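You operate a simulated robot arm through the tools that you are given. There is no shell and no other tool. Be economical: measure what you need, move in short steps, check, and stop when the job is done.

You run a simulated robot arm. Do the job below in one go: nothing can be reset, and whatever is moved stays where it is left.

TASK
Jog the long seam round to the pointer at speed 1, then lock the rolls.
Fine: either way round; the black knob goes back to 0; the blue lever locks.

Only the result counts: the job must be done as asked and must still hold three seconds after the hand-in. Knocking over, shifting, dropping, spilling or breaking anything else fails it.

THE ROBOT
A 6-joint arm with a fingered hand, on a carriage that runs on a rail from [-4, 1316] to [2, -824] (x, y) and turns from -195 to 138 degrees about z. Base frame: it is fixed where the carriage stands at the start and does not move with it; the origin is on the floor, on the carriage's upright axis, x ahead of it, y to its left, z up; the surface under the hand at the start is at about z = 905. Readings come in mm, degrees, newtons and seconds.
Its first joint turns from -166.0 to 166.0 degrees. Places, roughly: black knob [700, -200, 900]; blue lever [900, 300, 800]; grey knob [700, -400, 900]; steel tank shell [1500, 0, 1100]; white jog button [600, -300, 900]. Payload 4 kg.
Tool frame: the origin (TCP) lies between the finger pads and is the grasp point; the fingertips stand 26 mm ahead of it; z points along the fingers, y is the line along which they close. The gripper opens to 132 mm. The gripper's body begins 73 mm behind the TCP. The gripper is a hand of 4 fingers: y runs from the thumb to the fingers, the wrist lies at [0, 0, -239] in the tool frame, and closing takes about 1.5 s.
Orientation is told as [roll, pitch, yaw] about the base's x, y, z axes, in that order, counted from this pose: with the fingers straight down and closing along the base's y, the tool's x points along the base's -x, its y along +y and its z along -z.

THE INTERFACE
- The arm moves only by the tool step_arm. Its argument "deltas" is a list of rows, each an object (a shift or turn left out is 0, a gripper value left out holds the last) with "offset": the shift along the tool's x, y, z in mm, a list of three; "turn": the turn, a rotation vector about the tool's x, y, z in degrees, a list of three; "fingers": the gripper command, from -1 (fully open) to 1 (shut), values between in proportion. In form: [{"offset": [dx, dy, dz], "turn": [wx, wy, wz], "fingers": fingers}, ...]. A call has 1 to 10 rows; each row is the pose to reach, as a shift and turn from the pose commanded when the call began, along the tool's axes at that moment. A row lasts 0.2 s, in which the tool goes at most 50 mm and 8.6 degrees; a call with a longer step from one row to the next is refused whole, and so is a gripper value outside its range. Where a pose cannot be reached the arm comes as near as it can. A force on the tool above 40 N (or 10 N above the force at the start of the call, whichever is more), or a blocked arm, ends the call early, and 0.2 s more pass. The fingers move at their own pace (about 45 mm/s each) and stop on an object; they squeeze with about 30 N. The grip force told is the motor's: it shows also when the fingers shut on nothing. Time passes only in rows, and 0.2 s behind the last, so rows that repeat a pose let the fingers close. The reply holds the time, the measured pose of the TCP, the force on the tool along the base axes, the opening and the grip force, in the units named above and with some noise, with the torque about the TCP (base axes, N m) and any sound that the robot's microphone picked up.
- Cameras (640 x 400 px; columns grow to the right, rows downward): "scene" is now at [294.9, 170.5, 1421.9]; the picture's right is [-0.28, -0.96, 0.00], its down [-0.47, 0.14, -0.87] and it looks along [0.84, -0.24, -0.49] (base axes); focal length 285 px, centre (320, 200). "wrist" rides on the gripper at [68, 2, -97] in the tool frame; the picture's right is [-0.03, 1.00, 0.00], its down [-0.82, -0.02, -0.58] and it looks along [-0.58, -0.01, 0.82] (tool axes); focal length 270 px, centre (320, 200). There is no depth. A picture from a camera that has moved, and an enlarged one, comes with that camera's place and axes in the base frame and with its lens. The place of the scene camera against the robot may be out by one fixed shift of up to 12 mm in any direction.
- camera(camera): a new picture of that camera. It takes no simulated time.
- slide_trunk(by): slides the trunk up (or, below 0, down) by that many mm; the arm and the scene camera ride with it, the base frame stays. It gives what a move gives, with no picture.
- drive_base(legs): drives the robot by 1 to 6 legs, each [ahead, left, turn to the left] in mm, mm and degrees, along the robot's own axes; the way and the turn of a leg run together, so that a leg with both is an arc; at most 1500 mm and 180 degrees a leg. The arm and the cameras ride along, it lands a little off, and it stops where it bumps. It keeps to its track: a leg is cut to what the track allows. It gives what a move gives.
- set_grasp(shape): the hand has 4 fingers and takes this shape, open, in about a second: jaw (thumb against the fingers, like two jaws); tri (thumb and two fingers); tip (a fingertip pinch); poke (one finger out to press); point (the index stretched); flat (the hand flat); cup (the hand cupped); fist (a fist). The gripper value then closes the fingers along that shape, each until it touches; the sizes above hold for jaw. It gives what a move gives, with no picture.
- turn_head(pan, tilt): turns the head with the scene camera to pan (to the left, within 143 degrees either way) and tilt (down, from -29 to 69), counted from straight ahead of the robot. It gives what a move gives.
- inspect(camera, box): a new picture of the part [left, top, right, bottom] of that camera's present view, enlarged. It takes no simulated time.
- hand_in(): hands the job in; it is judged then, once.

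Go step by step. Nothing tells you exact positions but the pictures and the camera data: compare them with the known pose of the tool, close in by small moves and look again before you grip or let go. The budget is 120 turns and 78 pictures, counting those below and the enlarged ones. Unless the task says otherwise, let go and move clear before handing in, and close with one line.

The tools are called after ">>>" by a JSON object that holds its "fn" and its "kwargs". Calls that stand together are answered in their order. step_arm: Moves the arm, as the interface text tells. Its arguments: {"type":"object","properties":{"deltas":{"type":"array"}},"required":["deltas"]} The other tools are called the same way: slide_trunk (by) slides the trunk up or down; set_grasp (shape) gives the hand a shape; drive_base (legs) drives the base; turn_head (pan, tilt) turns the head that bears the scene camera; camera (camera) takes a picture; inspect (camera, box) takes an enlarged picture of a part of a camera's view; hand_in () hands the job in.

At the start:

```text
clock: 0.0
tcp_pos: [732.7, -153.8, 1186.4]
tool_rot: [0.0, -0.1, 0.1]
force: [-0.3, -0.1, -0.4]
wrist_torque: [0.03, -0.03, -0.02]
opening: 131.8
grip_force: 0.1
shape: jaw
trunk travel left (down, up): [-425.0, 203.0]
robot x, y, heading: [-2.8, -3.1, -0.2]
head pan, tilt: [-16.1, 29.2]
```

scene: 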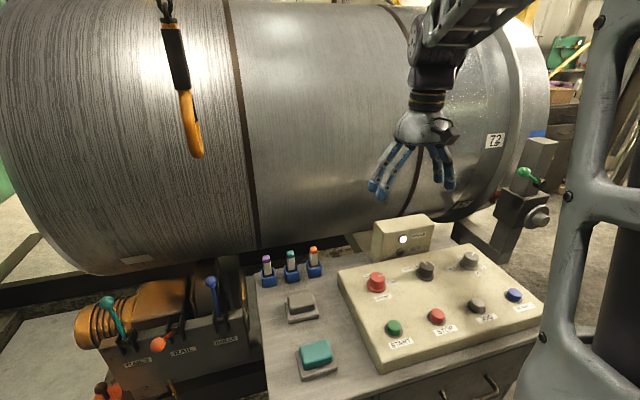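
wrist: 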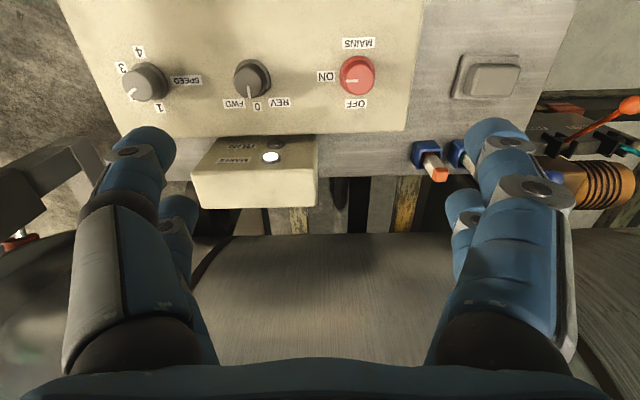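

I see a control panel with knobs (speed, fwd/0/rev, mains), buttons, levers and a tank shell on rolls. I'll look closer at the labels, levers and shell first.

>>> {"fn": "inspect", "kwargs": {"camera": "scene", "box": [330, 200, 550, 370]}}

>>> {"fn": "inspect", "kwargs": {"camera": "scene", "box": [70, 230, 340, 400]}}

>>> {"fn": "inspect", "kwargs": {"camera": "wrist", "box": [100, 20, 420, 200]}}

>>> {"fn": "turn_head", "kwargs": {"pan": 0, "tilt": 10}}

>>> {"fn": "camera", "kwargs": {"camera": "scene"}}

```text
2.35 times, centred on (440, 285) of scene
camera zoom: at [294.9, 170.5, 1421.9], right [-0.28, -0.96, 0.0], down [-0.47, 0.14, -0.87], along [0.84, -0.24, -0.49], focal length 671 px, centre (38, 0)
```

zoom: 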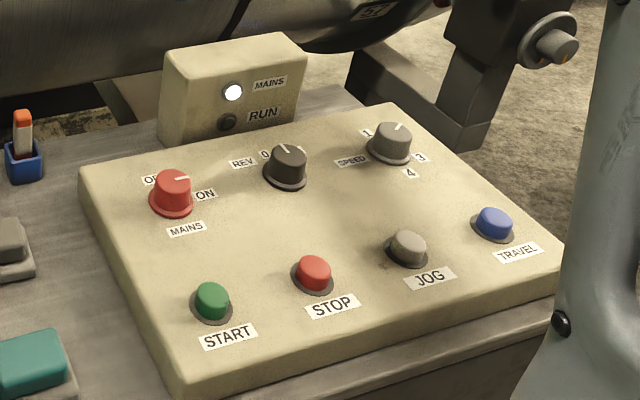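

```text
2.35 times, centred on (205, 315) of scene
camera zoom: at [294.9, 170.5, 1421.9], right [-0.28, -0.96, 0.0], down [-0.47, 0.14, -0.87], along [0.84, -0.24, -0.49], focal length 671 px, centre (591, -71)
```

zoom: 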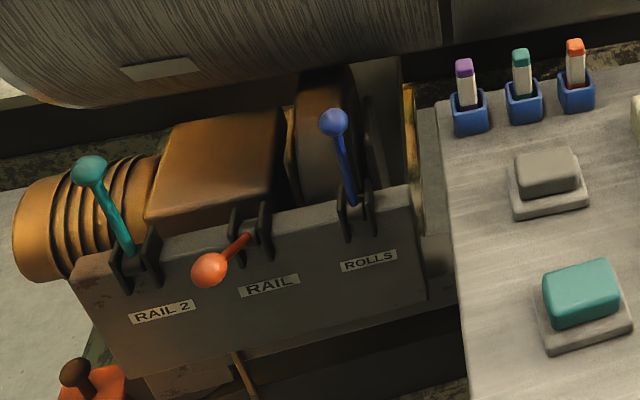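

```text
2.00 times, centred on (260, 110) of wrist
camera zoom: at [664.8, -153.2, 1283.7], right [0.03, 1.0, 0.0], down [0.82, -0.02, 0.58], along [0.58, -0.01, -0.82], focal length 541 px, centre (440, 380)
```

zoom: 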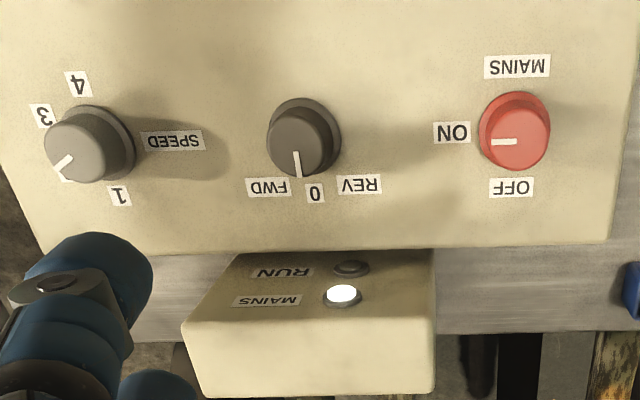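

```text
clock: 0.8
tcp_pos: [731.9, -153.5, 1186.2]
tool_rot: [0.0, 0.0, 0.1]
force: [-0.2, 0.7, 0.6]
wrist_torque: [-0.02, 0.02, 0.0]
opening: 132.0
grip_force: 0.1
shape: jaw
trunk travel left (down, up): [-425.0, 203.0]
robot x, y, heading: [0.5, -2.5, 0.1]
head pan, tilt: [0.0, 10.0]
```

```text
72 pictures are left
camera scene: at [300.7, 195.5, 1453.0], right [0.0, -1.0, 0.0], down [-0.17, 0.0, -0.98], along [0.98, 0.0, -0.17], focal length 285 px, centre (320, 200)
```

scene: 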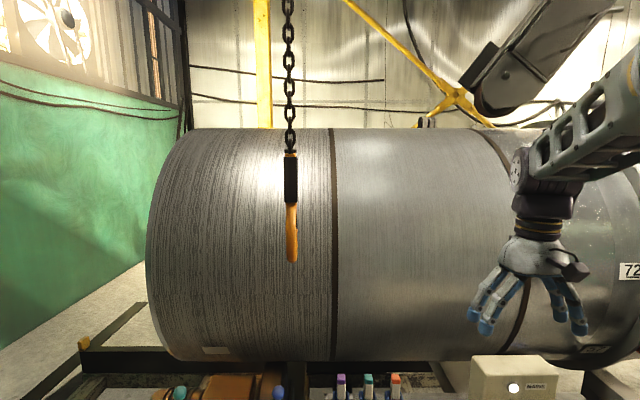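

Speed stands at about 2, the black knob at 0, mains on, and the blue ROLLS lever is up. I still need to find the long seam and the pointer.

>>> {"fn": "inspect", "kwargs": {"camera": "scene", "box": [320, 110, 640, 390]}}

>>> {"fn": "inspect", "kwargs": {"camera": "scene", "box": [130, 110, 400, 390]}}

>>> {"fn": "turn_head", "kwargs": {"pan": -35, "tilt": 20}}

>>> {"fn": "camera", "kwargs": {"camera": "scene"}}

```text
1.43 times, centred on (480, 250) of scene
camera zoom: at [300.7, 195.5, 1453.0], right [0.0, -1.0, 0.0], down [-0.17, 0.0, -0.98], along [0.98, 0.0, -0.17], focal length 407 px, centre (91, 129)
```

zoom: 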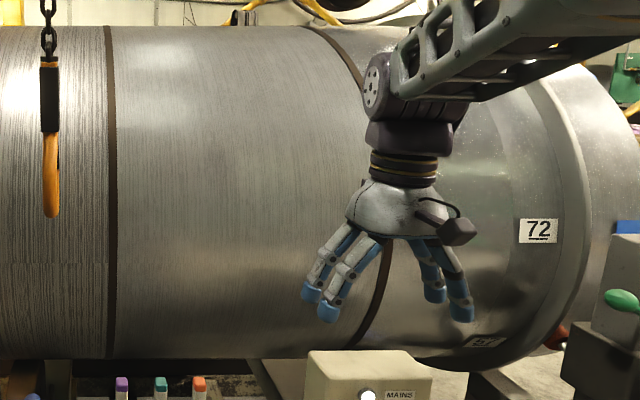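

```text
1.43 times, centred on (265, 250) of scene
camera zoom: at [300.7, 195.5, 1453.0], right [0.0, -1.0, 0.0], down [-0.17, 0.0, -0.98], along [0.98, 0.0, -0.17], focal length 407 px, centre (399, 129)
```

zoom: 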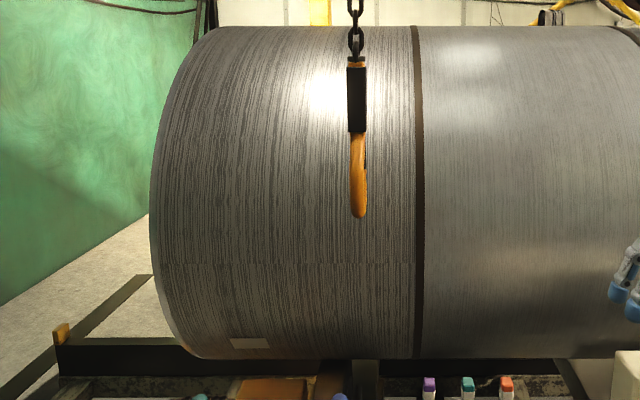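

```text
clock: 1.8
tcp_pos: [732.4, -154.5, 1187.0]
tool_rot: [0.0, 0.0, 0.0]
force: [-0.2, 0.1, -1.3]
wrist_torque: [-0.02, -0.02, 0.01]
opening: 131.6
grip_force: 0.0
shape: jaw
trunk travel left (down, up): [-425.0, 203.0]
robot x, y, heading: [-0.7, -3.1, 0.2]
head pan, tilt: [-35.0, 20.0]
```

```text
69 pictures are left
camera scene: at [284.0, 142.3, 1436.8], right [-0.57, -0.82, 0.0], down [-0.28, 0.2, -0.94], along [0.77, -0.54, -0.34], focal length 285 px, centre (320, 200)
```

scene: 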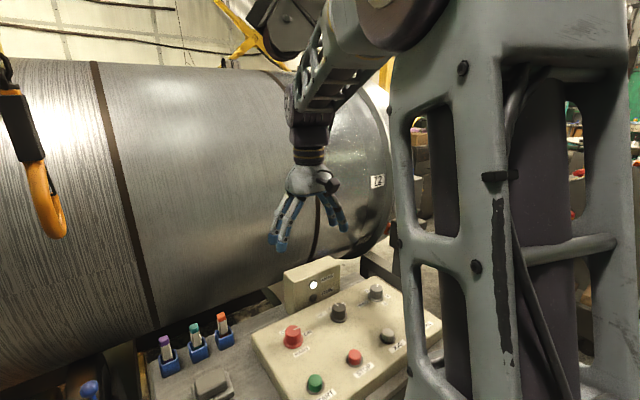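

The dark rings are girth seams; I don't yet see the long seam or a pointer. I raise the trunk and look from above.

>>> {"fn": "slide_trunk", "kwargs": {"by": 200}}

>>> {"fn": "turn_head", "kwargs": {"pan": 0, "tilt": 15}}

>>> {"fn": "camera", "kwargs": {"camera": "scene"}}

>>> {"fn": "inspect", "kwargs": {"camera": "scene", "box": [350, 20, 640, 210]}}

```text
clock: 4.0
tcp_pos: [732.5, -153.3, 1385.9]
tool_rot: [-0.1, 0.2, 0.1]
force: [-0.4, 0.1, 0.2]
wrist_torque: [-0.03, 0.0, 0.01]
opening: 132.2
grip_force: 0.0
shape: jaw
trunk travel left (down, up): [-625.0, 3.0]
robot x, y, heading: [0.4, -1.6, -0.2]
head pan, tilt: [-35.0, 20.0]
```

```text
clock: 5.0
tcp_pos: [732.7, -154.5, 1387.2]
tool_rot: [0.0, 0.0, 0.0]
force: [0.1, 0.7, 0.7]
wrist_torque: [0.01, 0.0, 0.03]
opening: 131.9
grip_force: 0.1
shape: jaw
trunk travel left (down, up): [-625.0, 3.0]
robot x, y, heading: [-4.1, -3.1, -0.3]
head pan, tilt: [0.0, 15.0]
```

```text
68 pictures are left
camera scene: at [131.7, 195.5, 1644.9], right [0.0, -1.0, 0.0], down [-0.26, 0.0, -0.97], along [0.97, 0.0, -0.26], focal length 285 px, centre (320, 200)
```

scene: 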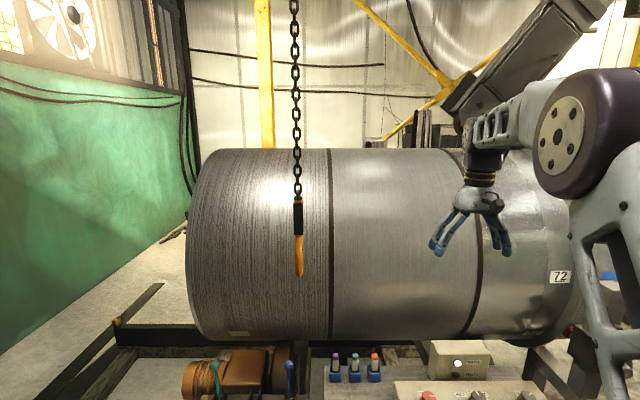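

```text
2.11 times, centred on (495, 115) of scene
camera zoom: at [131.7, 195.5, 1644.9], right [0.0, -1.0, 0.0], down [-0.26, 0.0, -0.97], along [0.97, 0.0, -0.26], focal length 600 px, centre (-48, 379)
```

zoom: 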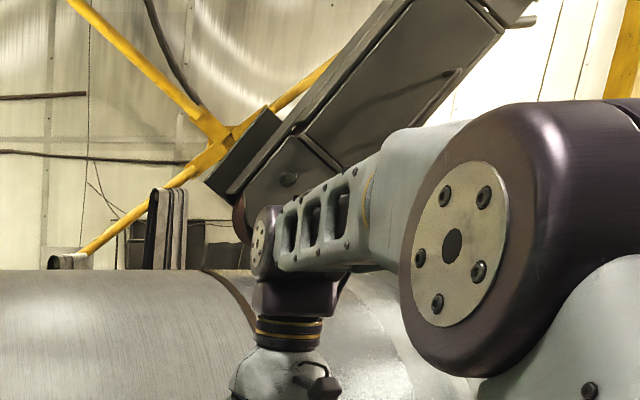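

Nothing like a pointer on the visible left part. I drive to the right for a view of the shell's right end.

>>> {"fn": "drive_base", "kwargs": {"legs": [[0, -500, 0]]}}

>>> {"fn": "turn_head", "kwargs": {"pan": 0, "tilt": 25}}

>>> {"fn": "camera", "kwargs": {"camera": "scene"}}

>>> {"fn": "turn_head", "kwargs": {"pan": -40, "tilt": 25}}

>>> {"fn": "camera", "kwargs": {"camera": "scene"}}

```text
clock: 8.0
tcp_pos: [733.0, -665.0, 1387.5]
tool_rot: [0.1, -0.1, -0.2]
force: [-0.4, -0.8, -0.4]
wrist_torque: [-0.03, 0.0, 0.02]
opening: 131.8
grip_force: 0.0
shape: jaw
trunk travel left (down, up): [-625.0, 3.0]
robot x, y, heading: [-0.1, -508.3, -0.3]
head pan, tilt: [0.0, 15.0]
```

```text
clock: 8.7
tcp_pos: [733.7, -664.3, 1387.8]
tool_rot: [0.0, 0.0, -0.2]
force: [-0.4, 0.2, 0.1]
wrist_torque: [0.05, -0.01, 0.02]
opening: 131.8
grip_force: 0.0
shape: jaw
trunk travel left (down, up): [-625.0, 3.0]
robot x, y, heading: [3.0, -506.2, -0.2]
head pan, tilt: [0.0, 25.0]
```

```text
66 pictures are left
camera scene: at [132.4, -312.9, 1628.8], right [0.0, -1.0, 0.0], down [-0.42, 0.0, -0.91], along [0.91, 0.0, -0.42], focal length 285 px, centre (320, 200)
```

scene: 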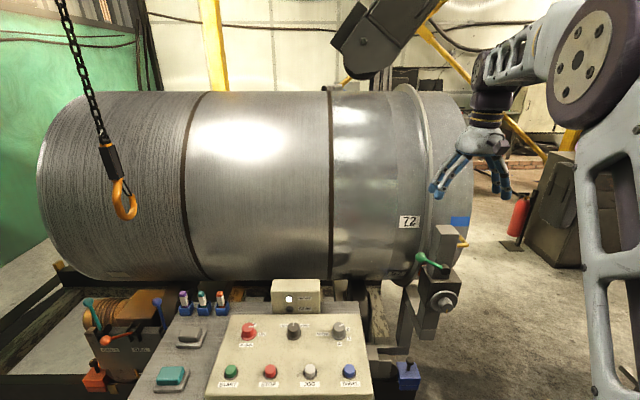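

```text
clock: 9.8
tcp_pos: [733.5, -664.3, 1387.6]
tool_rot: [0.0, 0.0, -0.2]
force: [-0.6, -0.5, -0.6]
wrist_torque: [0.01, 0.01, 0.04]
opening: 131.7
grip_force: 0.1
shape: jaw
trunk travel left (down, up): [-625.0, 3.0]
robot x, y, heading: [5.4, -507.4, -0.2]
head pan, tilt: [-40.0, 25.0]
```

```text
65 pictures are left
camera scene: at [110.7, -372.0, 1628.7], right [-0.64, -0.76, 0.0], down [-0.32, 0.27, -0.91], along [0.69, -0.58, -0.42], focal length 285 px, centre (320, 200)
```

scene: 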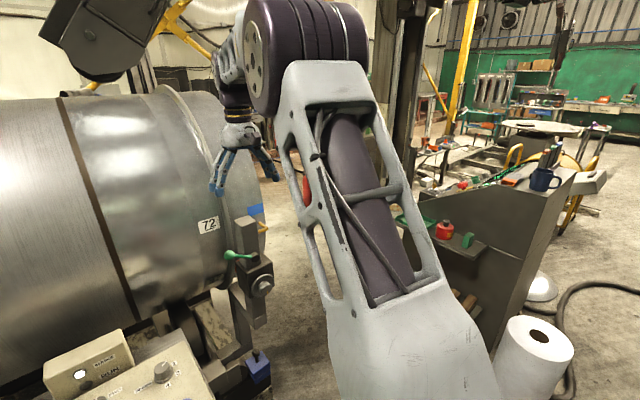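

I see the post at the shell's right end with a plate, a yellow tip and a green lever. I take a closer look.

>>> {"fn": "turn_head", "kwargs": {"pan": -12, "tilt": 25}}

>>> {"fn": "inspect", "kwargs": {"camera": "scene", "box": [280, 180, 440, 320]}}

>>> {"fn": "drive_base", "kwargs": {"legs": [[0, -310, 0]]}}

>>> {"fn": "turn_head", "kwargs": {"pan": 10, "tilt": 25}}

>>> {"fn": "camera", "kwargs": {"camera": "scene"}}

```text
clock: 10.7
tcp_pos: [733.9, -663.6, 1386.3]
tool_rot: [0.0, 0.0, -0.2]
force: [-0.4, 0.3, -0.2]
wrist_torque: [0.03, -0.01, -0.01]
opening: 132.0
grip_force: 0.1
shape: jaw
trunk travel left (down, up): [-625.0, 3.0]
robot x, y, heading: [4.7, -505.2, -0.4]
head pan, tilt: [-12.0, 25.0]
```

```text
2.86 times, centred on (360, 250) of scene
camera zoom: at [130.3, -332.1, 1628.7], right [-0.21, -0.98, 0.0], down [-0.41, 0.09, -0.91], along [0.89, -0.19, -0.42], focal length 815 px, centre (206, 57)
```

zoom: 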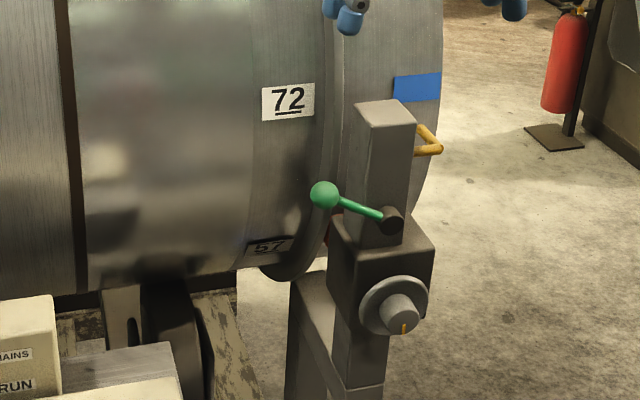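

```text
clock: 12.8
tcp_pos: [734.5, -982.1, 1385.7]
tool_rot: [0.0, 0.0, -0.7]
force: [0.2, -1.0, -0.5]
wrist_torque: [0.02, -0.05, 0.01]
opening: 131.9
grip_force: 0.0
shape: jaw
trunk travel left (down, up): [-625.0, 3.0]
robot x, y, heading: [6.1, -819.4, -0.6]
head pan, tilt: [-12.0, 25.0]
```

```text
clock: 13.7
tcp_pos: [732.7, -982.6, 1387.4]
tool_rot: [0.0, 0.0, -0.6]
force: [-0.4, 0.5, 0.3]
wrist_torque: [0.0, -0.02, -0.03]
opening: 131.9
grip_force: 0.0
shape: jaw
trunk travel left (down, up): [-625.0, 3.0]
robot x, y, heading: [4.4, -825.4, -0.3]
head pan, tilt: [10.0, 25.0]
```

```text
63 pictures are left
camera scene: at [133.4, -610.8, 1628.7], right [0.16, -0.99, 0.0], down [-0.42, -0.07, -0.91], along [0.89, 0.15, -0.42], focal length 285 px, centre (320, 200)
```

scene: 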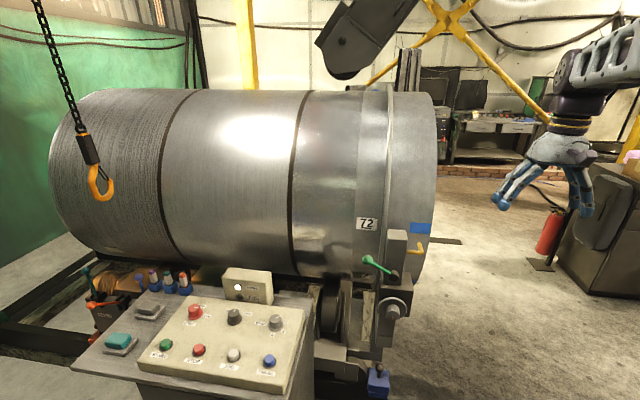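

>>> {"fn": "inspect", "kwargs": {"camera": "scene", "box": [330, 190, 460, 330]}}

>>> {"fn": "inspect", "kwargs": {"camera": "scene", "box": [40, 80, 450, 290]}}

```text
2.86 times, centred on (395, 260) of scene
camera zoom: at [133.4, -610.8, 1628.7], right [0.16, -0.99, 0.0], down [-0.42, -0.07, -0.91], along [0.89, 0.15, -0.42], focal length 815 px, centre (106, 29)
```

zoom: 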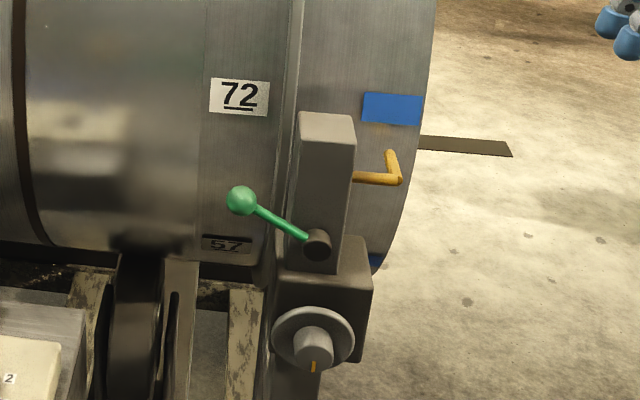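

```text
1.56 times, centred on (245, 185) of scene
camera zoom: at [133.4, -610.8, 1628.7], right [0.16, -0.99, 0.0], down [-0.42, -0.07, -0.91], along [0.89, 0.15, -0.42], focal length 445 px, centre (437, 223)
```

zoom: 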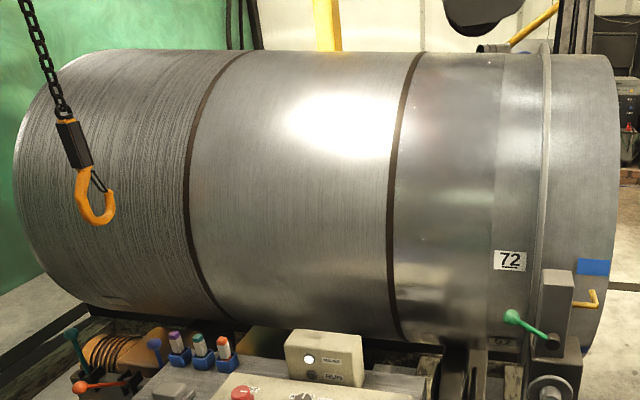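

Blue tape marks and a bent yellow rod aiming at the shell are near the post (probably the pointer). I retract the hand a bit to stay clear of the hook, then look from the left.

>>> {"fn": "step_arm", "kwargs": {"deltas": [{"offset": [40, 0, 0]}, {"offset": [80, 0, 0]}, {"offset": [120, 0, 0]}]}}

>>> {"fn": "drive_base", "kwargs": {"legs": [[0, 1300, 0]]}}

>>> {"fn": "turn_head", "kwargs": {"pan": 0, "tilt": 25}}

>>> {"fn": "camera", "kwargs": {"camera": "scene"}}

```text
clock: 14.5
tcp_pos: [612.1, -981.5, 1387.0]
tool_rot: [0.0, 0.1, -0.6]
force: [-0.3, 0.4, -0.6]
wrist_torque: [-0.02, 0.02, 0.02]
opening: 132.0
grip_force: 0.1
shape: jaw
trunk travel left (down, up): [-625.0, 3.0]
robot x, y, heading: [1.9, -822.2, -0.8]
head pan, tilt: [10.0, 25.0]
```

```text
clock: 21.0
tcp_pos: [610.4, 315.6, 1388.0]
tool_rot: [0.0, -0.1, -0.1]
force: [0.6, -0.7, -1.0]
wrist_torque: [0.03, 0.01, 0.02]
opening: 131.8
grip_force: 0.0
shape: jaw
trunk travel left (down, up): [-625.0, 3.0]
robot x, y, heading: [1.2, 472.8, -0.0]
head pan, tilt: [10.0, 25.0]
```

```text
clock: 21.7
tcp_pos: [609.9, 316.8, 1386.9]
tool_rot: [0.0, 0.0, -0.1]
force: [0.8, 0.2, 0.6]
wrist_torque: [-0.03, 0.03, 0.02]
opening: 131.6
grip_force: 0.0
shape: jaw
trunk travel left (down, up): [-625.0, 3.0]
robot x, y, heading: [-1.1, 469.5, 0.3]
head pan, tilt: [0.0, 25.0]
```

```text
60 pictures are left
camera scene: at [129.1, 666.7, 1628.7], right [0.0, -1.0, 0.0], down [-0.42, 0.0, -0.91], along [0.91, 0.0, -0.42], focal length 285 px, centre (320, 200)
```

scene: 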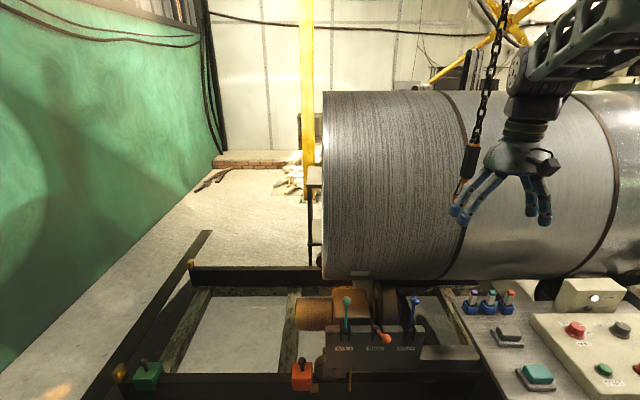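

>>> {"fn": "drive_base", "kwargs": {"legs": [[0, 600, 0]]}}

>>> {"fn": "turn_head", "kwargs": {"pan": -25, "tilt": 25}}

>>> {"fn": "camera", "kwargs": {"camera": "scene"}}

>>> {"fn": "inspect", "kwargs": {"camera": "scene", "box": [180, 80, 400, 350]}}

```text
clock: 25.1
tcp_pos: [608.2, 925.8, 1386.9]
tool_rot: [0.0, 0.0, 0.1]
force: [0.0, 0.7, -0.4]
wrist_torque: [-0.02, -0.04, 0.01]
opening: 132.0
grip_force: 0.0
shape: jaw
trunk travel left (down, up): [-625.0, 3.0]
robot x, y, heading: [-2.6, 1080.3, 0.0]
head pan, tilt: [0.0, 25.0]
```

```text
clock: 26.0
tcp_pos: [609.4, 925.5, 1387.5]
tool_rot: [0.0, 0.2, 0.2]
force: [0.1, -0.1, -0.7]
wrist_torque: [0.02, -0.03, -0.03]
opening: 132.1
grip_force: 0.1
shape: jaw
trunk travel left (down, up): [-625.0, 3.0]
robot x, y, heading: [-5.1, 1080.9, 0.0]
head pan, tilt: [-25.0, 25.0]
```

```text
59 pictures are left
camera scene: at [118.6, 1236.6, 1628.7], right [-0.42, -0.91, 0.0], down [-0.38, 0.18, -0.91], along [0.82, -0.38, -0.42], focal length 285 px, centre (320, 200)
```

scene: 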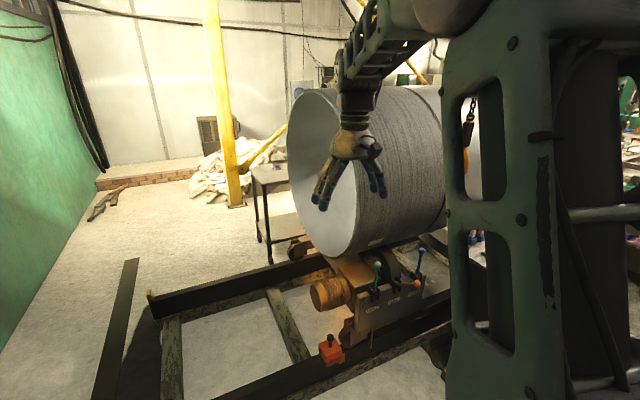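

```text
1.48 times, centred on (290, 215) of scene
camera zoom: at [118.6, 1236.6, 1628.7], right [-0.42, -0.91, 0.0], down [-0.38, 0.18, -0.91], along [0.82, -0.38, -0.42], focal length 422 px, centre (364, 178)
```

zoom: 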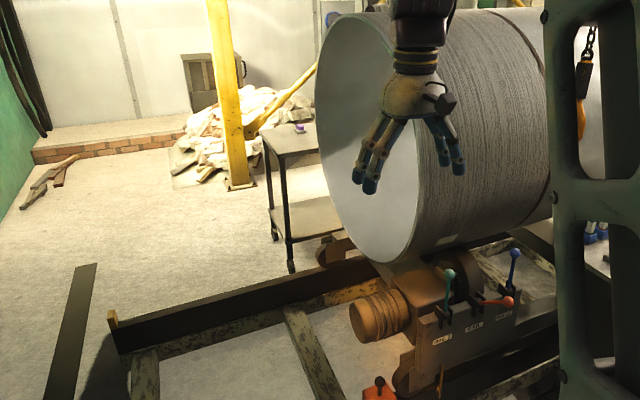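

The left end shows only an open shell and no pointer, so the bent yellow rod at about [1002, -814, 1083] is the pointer; the seam is out of sight now. I return to the panel and look closely at the knobs.

>>> {"fn": "drive_base", "kwargs": {"legs": [[0, -1280, 0]]}}

>>> {"fn": "turn_head", "kwargs": {"pan": -5, "tilt": 40}}

>>> {"fn": "slide_trunk", "kwargs": {"by": -200}}

>>> {"fn": "camera", "kwargs": {"camera": "scene"}}

>>> {"fn": "camera", "kwargs": {"camera": "wrist"}}

```text
clock: 32.5
tcp_pos: [613.8, -350.3, 1388.6]
tool_rot: [0.0, 0.0, 0.6]
force: [0.4, -0.4, 0.0]
wrist_torque: [-0.03, 0.0, -0.05]
opening: 131.7
grip_force: 0.0
shape: jaw
trunk travel left (down, up): [-625.0, 3.0]
robot x, y, heading: [-0.7, -199.8, 0.5]
head pan, tilt: [-25.0, 25.0]
```

```text
clock: 33.3
tcp_pos: [613.9, -349.8, 1388.8]
tool_rot: [0.0, 0.1, 0.5]
force: [-0.2, 0.3, -0.3]
wrist_torque: [0.0, 0.02, 0.01]
opening: 131.8
grip_force: 0.2
shape: jaw
trunk travel left (down, up): [-625.0, 3.0]
robot x, y, heading: [1.2, -198.8, 0.7]
head pan, tilt: [-5.0, 40.0]
```

```text
clock: 35.5
tcp_pos: [613.2, -351.7, 1188.0]
tool_rot: [-0.1, 0.0, 0.5]
force: [0.3, -0.7, 0.4]
wrist_torque: [-0.02, 0.02, 0.02]
opening: 131.9
grip_force: 0.0
shape: jaw
trunk travel left (down, up): [-425.0, 203.0]
robot x, y, heading: [2.2, -201.2, 0.5]
head pan, tilt: [-5.0, 40.0]
```

```text
57 pictures are left
camera scene: at [291.3, -10.9, 1405.4], right [-0.08, -1.0, 0.0], down [-0.64, 0.05, -0.77], along [0.76, -0.06, -0.64], focal length 285 px, centre (320, 200)
```

scene: 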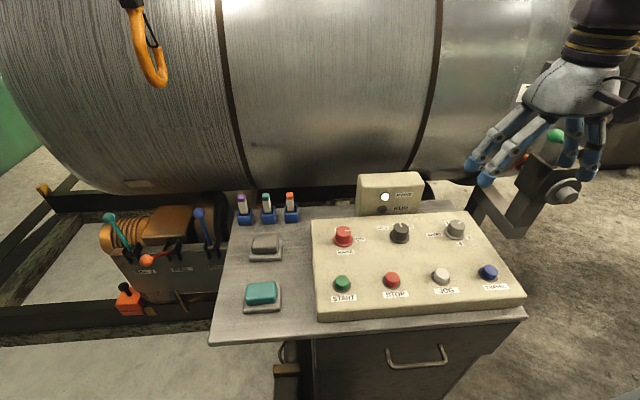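

```text
56 pictures are left
camera wrist: at [545.8, -350.1, 1284.7], right [0.02, 1.0, 0.0], down [0.82, -0.01, 0.58], along [0.58, -0.01, -0.82], focal length 270 px, centre (320, 200)
```

wrist: 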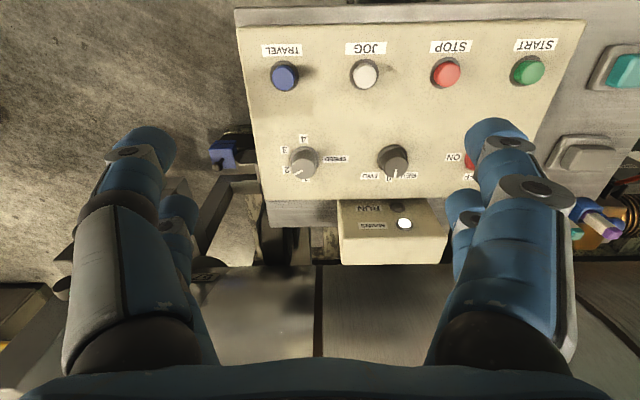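

The panel knobs are located roughly: grey speed knob [730, -379, 920], black [735, -242, 920], jog [615, -293, 910]. I shape the hand for a three-finger grip and go over the grey knob.

>>> {"fn": "set_grasp", "kwargs": {"shape": "tri"}}

>>> {"fn": "step_arm", "kwargs": {"deltas": [{"offset": [-39, -9, 40]}, {"offset": [-78, -18, 80]}, {"offset": [-117, -26, 120]}]}}

>>> {"fn": "camera", "kwargs": {"camera": "wrist"}}

>>> {"fn": "camera", "kwargs": {"camera": "scene"}}

```text
clock: 36.4
tcp_pos: [613.6, -350.5, 1187.4]
tool_rot: [0.0, 0.0, 0.5]
force: [-0.6, 0.3, 0.9]
wrist_torque: [-0.01, 0.0, -0.01]
opening: 131.8
grip_force: 0.1
shape: tri
trunk travel left (down, up): [-425.0, 203.0]
robot x, y, heading: [0.0, -200.1, 0.6]
head pan, tilt: [-5.0, 40.0]
```

```text
refused: row 1 steps farther than a row can; nothing moved
```

```text
55 pictures are left
camera wrist: at [546.0, -350.1, 1284.6], right [0.02, 1.0, 0.0], down [0.82, -0.01, 0.58], along [0.58, -0.01, -0.82], focal length 270 px, centre (320, 200)
```

wrist: 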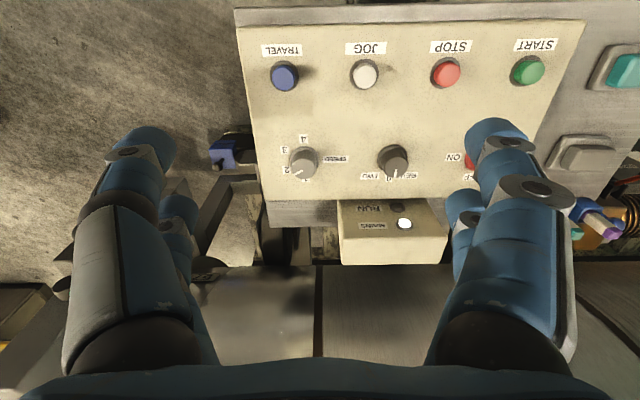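

```text
54 pictures are left
camera scene: at [291.3, -10.9, 1405.4], right [-0.08, -1.0, 0.0], down [-0.64, 0.05, -0.77], along [0.76, -0.06, -0.64], focal length 285 px, centre (320, 200)
```

scene: 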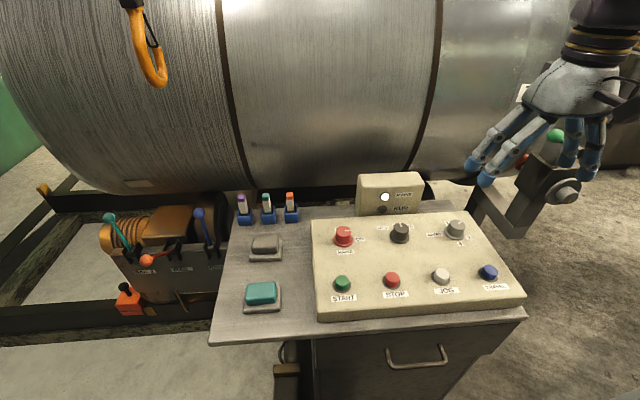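

The step was too long; I repeat with shorter rows.

>>> {"fn": "step_arm", "kwargs": {"deltas": [{"offset": [-30, -7, 25], "fingers": -0.4}, {"offset": [-60, -14, 50], "fingers": -0.4}, {"offset": [-90, -20, 75], "fingers": -0.4}, {"offset": [-117, -26, 100], "fingers": -0.4}, {"offset": [-117, -26, 130], "fingers": -0.4}]}}

>>> {"fn": "camera", "kwargs": {"camera": "wrist"}}

>>> {"fn": "inspect", "kwargs": {"camera": "scene", "box": [300, 90, 560, 310]}}

```text
clock: 37.6
tcp_pos: [730.9, -376.9, 1058.1]
tool_rot: [0.0, 0.0, 0.5]
force: [-0.4, 0.0, 0.6]
wrist_torque: [-0.02, -0.01, -0.02]
opening: 92.4
grip_force: 0.1
shape: tri
trunk travel left (down, up): [-425.0, 203.0]
robot x, y, heading: [-3.1, -202.2, 0.5]
head pan, tilt: [-5.0, 40.0]
```

```text
53 pictures are left
camera wrist: at [663.3, -375.5, 1154.3], right [0.02, 1.0, 0.0], down [0.82, -0.01, 0.58], along [0.58, -0.01, -0.82], focal length 270 px, centre (320, 200)
```

wrist: 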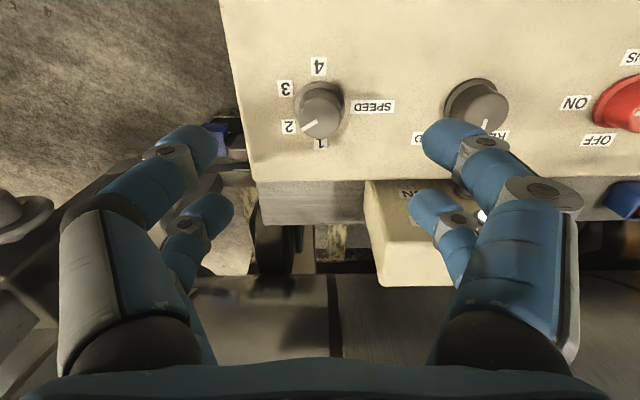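

```text
1.82 times, centred on (430, 200) of scene
camera zoom: at [291.0, -10.8, 1405.4], right [-0.08, -1.0, 0.0], down [-0.64, 0.05, -0.77], along [0.76, -0.06, -0.64], focal length 518 px, centre (120, 200)
```

zoom: 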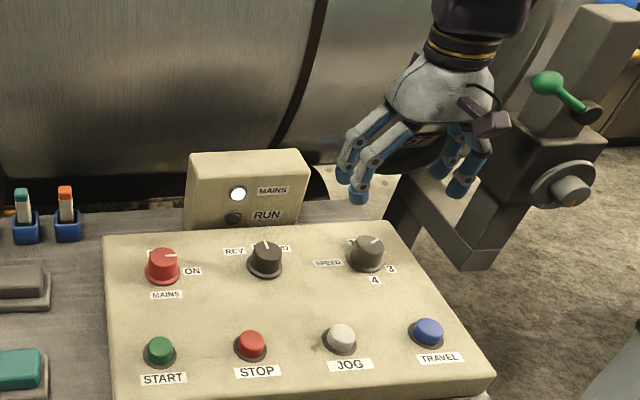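

The grey knob is between the fingers in view, its indicator on 2, and 1 is a turn counter-clockwise seen from above. I lower to just above it.

>>> {"fn": "step_arm", "kwargs": {"deltas": [{"offset": [-7, 1, 30]}, {"offset": [-7, 1, 60]}, {"offset": [-7, 1, 95]}]}}

>>> {"fn": "camera", "kwargs": {"camera": "wrist"}}

>>> {"fn": "inspect", "kwargs": {"camera": "scene", "box": [380, 130, 540, 260]}}

```text
clock: 38.4
tcp_pos: [736.5, -372.3, 965.0]
tool_rot: [0.1, -0.1, 0.4]
force: [0.1, -0.2, 1.0]
wrist_torque: [0.02, -0.01, 0.01]
opening: 92.8
grip_force: 0.1
shape: tri
trunk travel left (down, up): [-425.0, 203.0]
robot x, y, heading: [-1.8, -199.4, 0.3]
head pan, tilt: [-5.0, 40.0]
```

```text
51 pictures are left
camera wrist: at [669.3, -372.0, 1061.8], right [0.02, 1.0, 0.0], down [0.82, -0.01, 0.58], along [0.58, -0.01, -0.82], focal length 270 px, centre (320, 200)
```

wrist: 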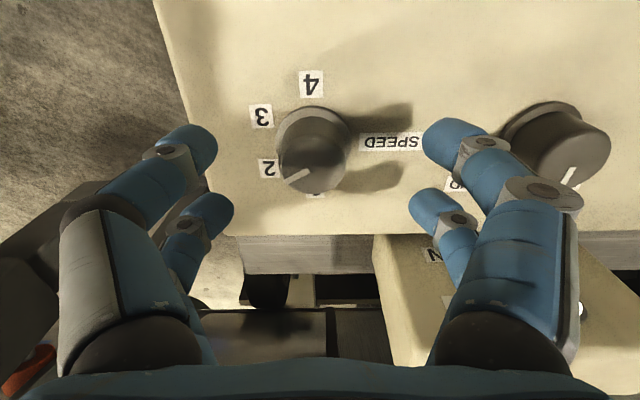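

```text
3.08 times, centred on (460, 195) of scene
camera zoom: at [291.0, -10.8, 1405.4], right [-0.08, -1.0, 0.0], down [-0.64, 0.05, -0.77], along [0.76, -0.06, -0.64], focal length 878 px, centre (-111, 215)
```

zoom: 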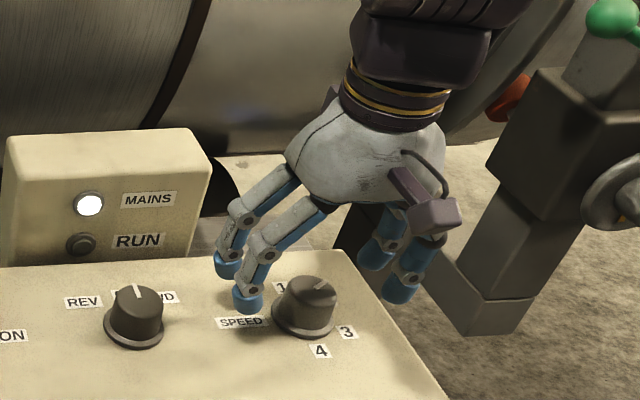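

The knob sits centred between the fingers; its top is just about at fingertip height. I lower 25 mm and close.

>>> {"fn": "step_arm", "kwargs": {"deltas": [{"offset": [-2, -2, 13]}, {"offset": [-2, -2, 26]}]}}

>>> {"fn": "step_arm", "kwargs": {"deltas": [{"fingers": 1}, {"fingers": 1}, {"fingers": 1}, {"fingers": 1}, {"fingers": 1}, {"fingers": 1}, {"fingers": 1}]}}

>>> {"fn": "camera", "kwargs": {"camera": "wrist"}}

>>> {"fn": "inspect", "kwargs": {"camera": "scene", "box": [380, 130, 540, 260]}}

```text
clock: 39.0
tcp_pos: [738.7, -374.6, 936.3]
tool_rot: [0.0, 0.0, 0.5]
force: [-0.6, -0.3, -0.3]
wrist_torque: [0.01, 0.01, -0.01]
opening: 92.5
grip_force: 0.1
shape: tri
trunk travel left (down, up): [-425.0, 203.0]
robot x, y, heading: [1.2, -200.9, 0.5]
head pan, tilt: [-5.0, 40.0]
```

```text
clock: 40.6
tcp_pos: [740.1, -375.9, 936.5]
tool_rot: [0.0, -0.2, 0.5]
force: [12.4, 1.3, -6.3]
wrist_torque: [0.07, -0.28, 0.06]
opening: 14.0
grip_force: 30.1
shape: tri
trunk travel left (down, up): [-425.0, 203.0]
robot x, y, heading: [3.3, -202.8, 0.5]
head pan, tilt: [-5.0, 40.0]
```

```text
49 pictures are left
camera wrist: at [672.6, -374.9, 1033.7], right [0.02, 1.0, 0.0], down [0.82, -0.01, 0.58], along [0.58, -0.01, -0.82], focal length 270 px, centre (320, 200)
```

wrist: 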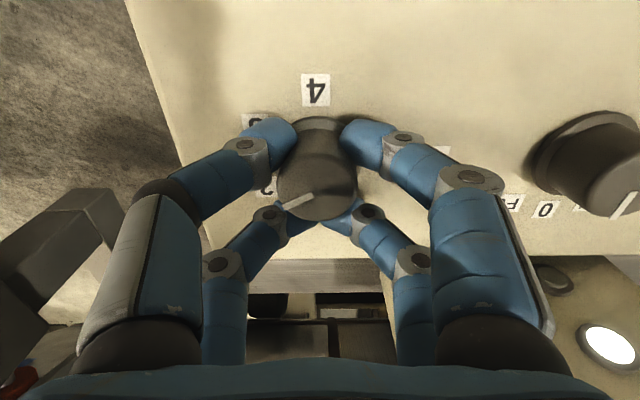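

```text
3.08 times, centred on (460, 195) of scene
camera zoom: at [292.0, -10.8, 1405.2], right [-0.08, -1.0, 0.0], down [-0.64, 0.05, -0.77], along [0.76, -0.06, -0.64], focal length 878 px, centre (-111, 215)
```

zoom: 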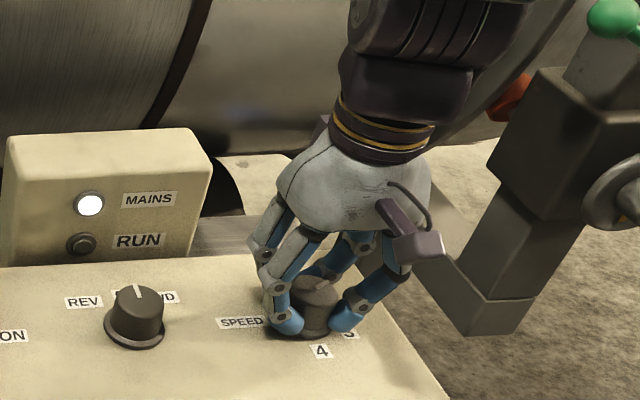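

The knob is gripped, indicator at 2; labels are 60° apart, with 1 straight ahead. I turn 60° counter-clockwise.

>>> {"fn": "step_arm", "kwargs": {"deltas": [{"turn": [0, 0, -8]}, {"turn": [0, 0, -16]}, {"turn": [0, 0, -24]}, {"turn": [0, 0, -32]}, {"turn": [0, 0, -40]}, {"turn": [0, 0, -48]}, {"turn": [0, 0, -56]}, {"turn": [0, 0, -62]}, {"turn": [0, 0, -62]}]}}

>>> {"fn": "inspect", "kwargs": {"camera": "scene", "box": [380, 130, 540, 260]}}

>>> {"fn": "camera", "kwargs": {"camera": "wrist"}}

```text
clock: 42.7
tcp_pos: [738.3, -372.9, 935.5]
tool_rot: [0.2, 0.3, 62.5]
force: [-4.0, 7.3, 8.9]
wrist_torque: [0.23, 0.2, 0.0]
opening: 12.6
grip_force: 30.5
shape: tri
trunk travel left (down, up): [-425.0, 203.0]
robot x, y, heading: [-2.3, -199.6, 0.5]
head pan, tilt: [-5.0, 40.0]
stopped in row 9: the force on the tool passed its limit at 40 N (the readings are from after the stop); the commanded pose is now the measured one
```

```text
3.08 times, centred on (460, 195) of scene
camera zoom: at [290.7, -10.0, 1405.4], right [-0.08, -1.0, 0.0], down [-0.64, 0.05, -0.77], along [0.76, -0.06, -0.64], focal length 878 px, centre (-111, 215)
```

zoom: 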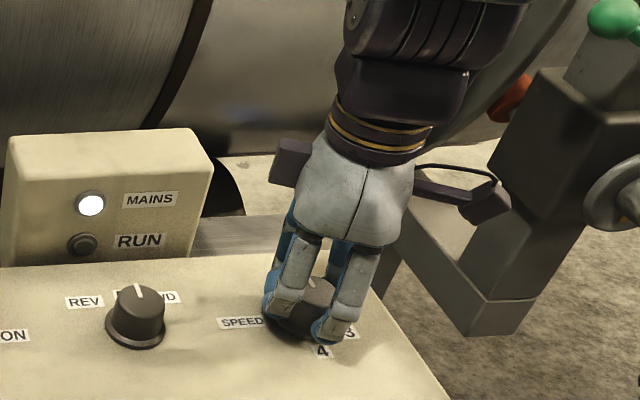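

```text
46 pictures are left
camera wrist: at [707.1, -433.3, 1033.6], right [-0.88, 0.48, 0.0], down [0.4, 0.72, 0.57], along [0.28, 0.5, -0.82], focal length 270 px, centre (320, 200)
```

wrist: 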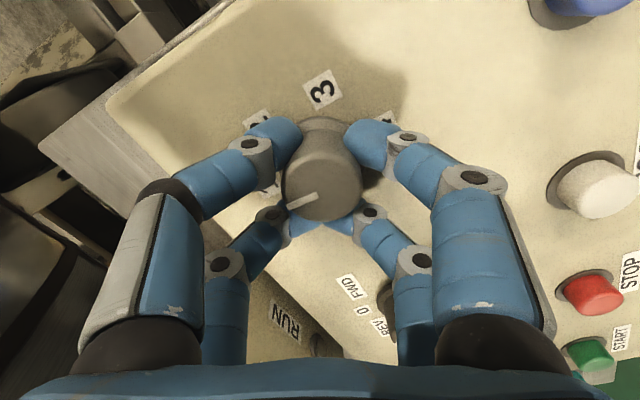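

The knob turned with the hand. I let go, rise and verify.

>>> {"fn": "step_arm", "kwargs": {"deltas": [{"fingers": -0.4}, {"fingers": -0.4}, {"fingers": -0.4}, {"fingers": -0.4}, {"fingers": -0.4}]}}

>>> {"fn": "step_arm", "kwargs": {"deltas": [{"offset": [0, 0, -40]}, {"offset": [0, 0, -80], "turn": [0, 0, 8]}, {"offset": [0, 0, -120], "turn": [0, 0, 16]}, {"offset": [0, 0, -120], "turn": [0, 0, 24]}, {"offset": [0, 0, -120], "turn": [0, 0, 32]}, {"offset": [0, 0, -120], "turn": [0, 0, 40]}, {"offset": [0, 0, -120], "turn": [0, 0, 48]}, {"offset": [0, 0, -120], "turn": [0, 0, 56]}, {"offset": [0, 0, -120], "turn": [0, 0, 62]}]}}

>>> {"fn": "inspect", "kwargs": {"camera": "wrist", "box": [180, 30, 500, 230]}}

```text
clock: 43.9
tcp_pos: [740.1, -373.6, 934.9]
tool_rot: [0.1, 0.3, 62.4]
force: [0.4, 0.4, 0.5]
wrist_torque: [-0.02, -0.02, -0.04]
opening: 92.3
grip_force: 0.0
shape: tri
trunk travel left (down, up): [-425.0, 203.0]
robot x, y, heading: [-0.0, -201.3, 0.5]
head pan, tilt: [-5.0, 40.0]
```

```text
clock: 45.9
tcp_pos: [741.0, -373.8, 1055.8]
tool_rot: [-0.2, 0.1, 0.5]
force: [0.6, -0.7, -0.1]
wrist_torque: [-0.01, -0.03, 0.02]
opening: 92.2
grip_force: 0.1
shape: tri
trunk travel left (down, up): [-425.0, 203.0]
robot x, y, heading: [0.6, -200.0, 0.5]
head pan, tilt: [-5.0, 40.0]
```

```text
2.00 times, centred on (340, 130) of wrist
camera zoom: at [672.8, -372.9, 1153.0], right [0.02, 1.0, 0.0], down [0.82, -0.01, 0.57], along [0.57, -0.01, -0.82], focal length 541 px, centre (280, 340)
```

zoom: 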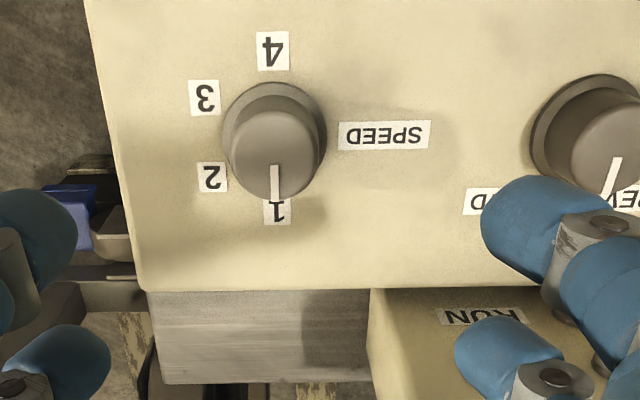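

Speed is now on 1. Next the black knob: I move above it, pre-turned 20° counter-clockwise, and lower.

>>> {"fn": "step_arm", "kwargs": {"deltas": [{"offset": [2, 33, 0], "turn": [0, 0, -7]}, {"offset": [2, 66, 0], "turn": [0, 0, -14]}, {"offset": [2, 100, 0], "turn": [0, 0, -20]}, {"offset": [2, 133, 0], "turn": [0, 0, -20]}, {"offset": [2, 133, 35], "turn": [0, 0, -20]}, {"offset": [2, 133, 70], "turn": [0, 0, -20]}, {"offset": [2, 133, 90], "turn": [0, 0, -20]}]}}

>>> {"fn": "camera", "kwargs": {"camera": "wrist"}}

```text
clock: 47.5
tcp_pos: [735.7, -241.8, 967.4]
tool_rot: [-0.1, 0.3, 20.6]
force: [-0.5, 0.1, 0.3]
wrist_torque: [-0.02, -0.01, 0.0]
opening: 92.0
grip_force: 0.0
shape: tri
trunk travel left (down, up): [-425.0, 203.0]
robot x, y, heading: [8.0, -201.2, 0.5]
head pan, tilt: [-5.0, 40.0]
```

```text
44 pictures are left
camera wrist: at [671.9, -264.0, 1063.6], right [-0.33, 0.95, 0.0], down [0.77, 0.27, 0.57], along [0.54, 0.19, -0.82], focal length 270 px, centre (320, 200)
```

wrist: 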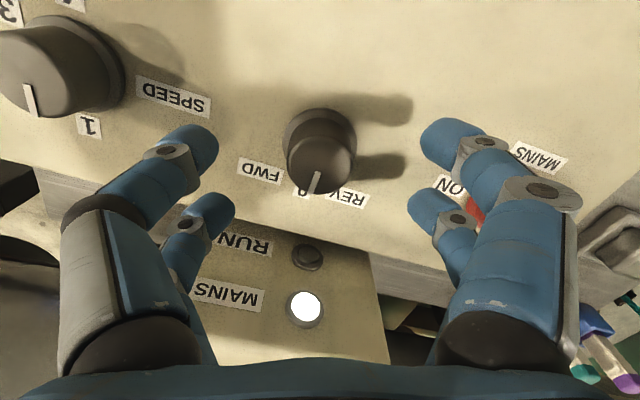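

>>> {"fn": "step_arm", "kwargs": {"deltas": [{"offset": [0, 0, 15]}, {"offset": [0, 0, 31]}, {"offset": [0, 0, 31], "fingers": 1}, {"offset": [0, 0, 31], "fingers": 1}, {"offset": [0, 0, 31], "fingers": 1}, {"offset": [0, 0, 31], "fingers": 1}, {"offset": [0, 0, 31], "fingers": 1}, {"offset": [0, 0, 31], "fingers": 1}, {"offset": [0, 0, 31], "fingers": 1}]}}

>>> {"fn": "step_arm", "kwargs": {"deltas": [{"turn": [0, 0, 8]}, {"turn": [0, 0, 16]}, {"turn": [0, 0, 24]}, {"turn": [0, 0, 32]}, {"turn": [0, 0, 38]}, {"turn": [0, 0, 42]}, {"turn": [0, 0, 42]}]}}

>>> {"fn": "camera", "kwargs": {"camera": "wrist"}}

```text
clock: 49.5
tcp_pos: [736.4, -240.5, 934.3]
tool_rot: [-0.1, 0.3, 20.5]
force: [3.6, 2.3, -7.1]
wrist_torque: [0.18, -0.13, 0.07]
opening: 13.5
grip_force: 30.2
shape: tri
trunk travel left (down, up): [-425.0, 203.0]
robot x, y, heading: [2.0, -199.9, 0.3]
head pan, tilt: [-5.0, 40.0]
```

```text
clock: 51.1
tcp_pos: [736.4, -242.0, 934.3]
tool_rot: [-0.3, 0.1, -21.6]
force: [7.2, -2.0, -0.3]
wrist_torque: [0.03, -0.27, -0.02]
opening: 13.2
grip_force: 30.2
shape: tri
trunk travel left (down, up): [-425.0, 203.0]
robot x, y, heading: [-1.3, -203.2, 0.6]
head pan, tilt: [-5.0, 40.0]
```

```text
43 pictures are left
camera wrist: at [675.3, -215.1, 1031.4], right [0.39, 0.92, 0.0], down [0.75, -0.32, 0.58], along [0.53, -0.23, -0.82], focal length 270 px, centre (320, 200)
```

wrist: 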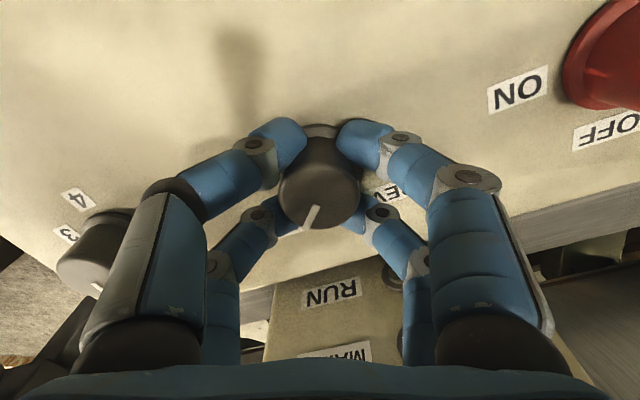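

The knob turned. I release, rise, go toward the jog button and set the poke shape, checking the knob on the way.

>>> {"fn": "step_arm", "kwargs": {"deltas": [{"fingers": -0.4}, {"fingers": -0.4}, {"fingers": -0.4}, {"fingers": -0.4}, {"fingers": -0.4}, {"offset": [0, 0, -40]}, {"offset": [0, 0, -80], "turn": [0, 0, -7]}, {"offset": [0, 0, -120], "turn": [0, 0, -14]}, {"offset": [0, 0, -150], "turn": [0, 0, -21]}]}}

>>> {"fn": "step_arm", "kwargs": {"deltas": [{"offset": [40, -20, 0]}, {"offset": [80, -40, 0]}, {"offset": [120, -52, 0]}]}}

>>> {"fn": "set_grasp", "kwargs": {"shape": "poke"}}

>>> {"fn": "camera", "kwargs": {"camera": "wrist"}}

>>> {"fn": "camera", "kwargs": {"camera": "scene"}}

```text
clock: 53.1
tcp_pos: [738.4, -240.6, 1084.6]
tool_rot: [-0.2, 0.2, -0.4]
force: [-0.2, -0.2, 0.0]
wrist_torque: [0.01, 0.03, 0.0]
opening: 92.3
grip_force: 0.0
shape: tri
trunk travel left (down, up): [-425.0, 203.0]
robot x, y, heading: [3.3, -201.0, 0.3]
head pan, tilt: [-5.0, 40.0]
```

```text
clock: 53.9
tcp_pos: [617.4, -292.3, 1083.0]
tool_rot: [-0.1, 0.2, -0.4]
force: [0.2, -0.2, -1.1]
wrist_torque: [0.04, 0.03, 0.01]
opening: 92.1
grip_force: 0.0
shape: tri
trunk travel left (down, up): [-425.0, 203.0]
robot x, y, heading: [4.3, -201.3, 0.3]
head pan, tilt: [-5.0, 40.0]
```

```text
clock: 54.8
tcp_pos: [617.0, -292.7, 1083.1]
tool_rot: [-0.2, 0.2, -0.5]
force: [-0.5, 0.8, -0.2]
wrist_torque: [0.02, 0.0, 0.04]
opening: 0.0
grip_force: 0.1
shape: poke
trunk travel left (down, up): [-425.0, 203.0]
robot x, y, heading: [1.8, -203.3, 0.2]
head pan, tilt: [-5.0, 40.0]
```

```text
42 pictures are left
camera wrist: at [550.2, -290.4, 1180.3], right [0.03, 1.0, 0.0], down [0.82, -0.03, 0.57], along [0.57, -0.02, -0.82], focal length 270 px, centre (320, 200)
```

wrist: 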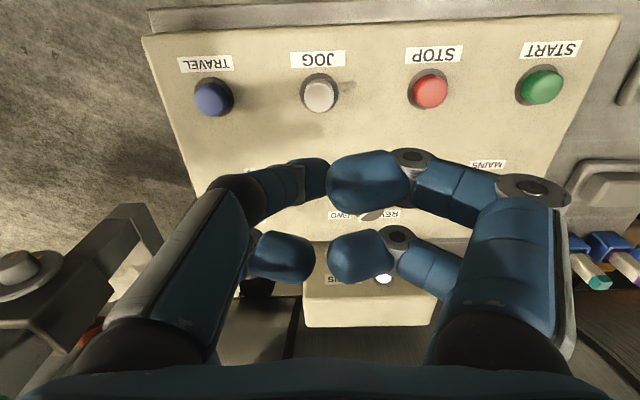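

```text
41 pictures are left
camera scene: at [291.2, -10.5, 1405.4], right [-0.08, -1.0, 0.0], down [-0.64, 0.05, -0.77], along [0.76, -0.06, -0.64], focal length 285 px, centre (320, 200)
```

scene: 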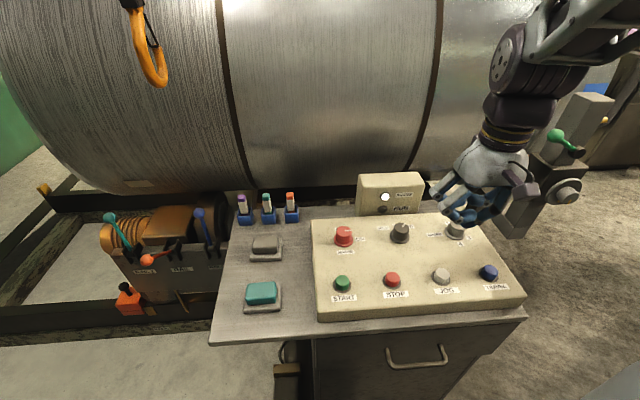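

>>> {"fn": "inspect", "kwargs": {"camera": "scene", "box": [370, 130, 550, 290]}}

```text
2.50 times, centred on (460, 210) of scene
camera zoom: at [291.2, -10.5, 1405.4], right [-0.08, -1.0, 0.0], down [-0.64, 0.05, -0.77], along [0.76, -0.06, -0.64], focal length 713 px, centre (-30, 175)
```

zoom: 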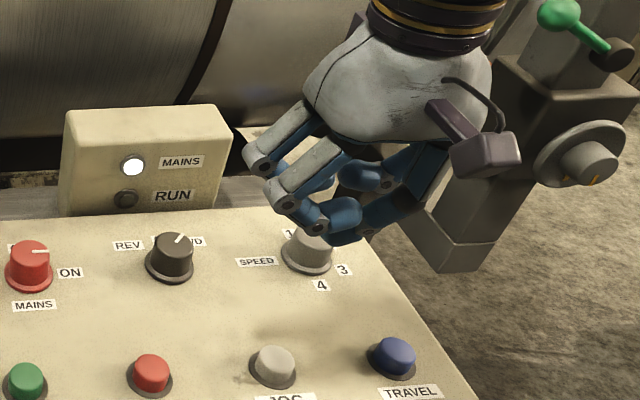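

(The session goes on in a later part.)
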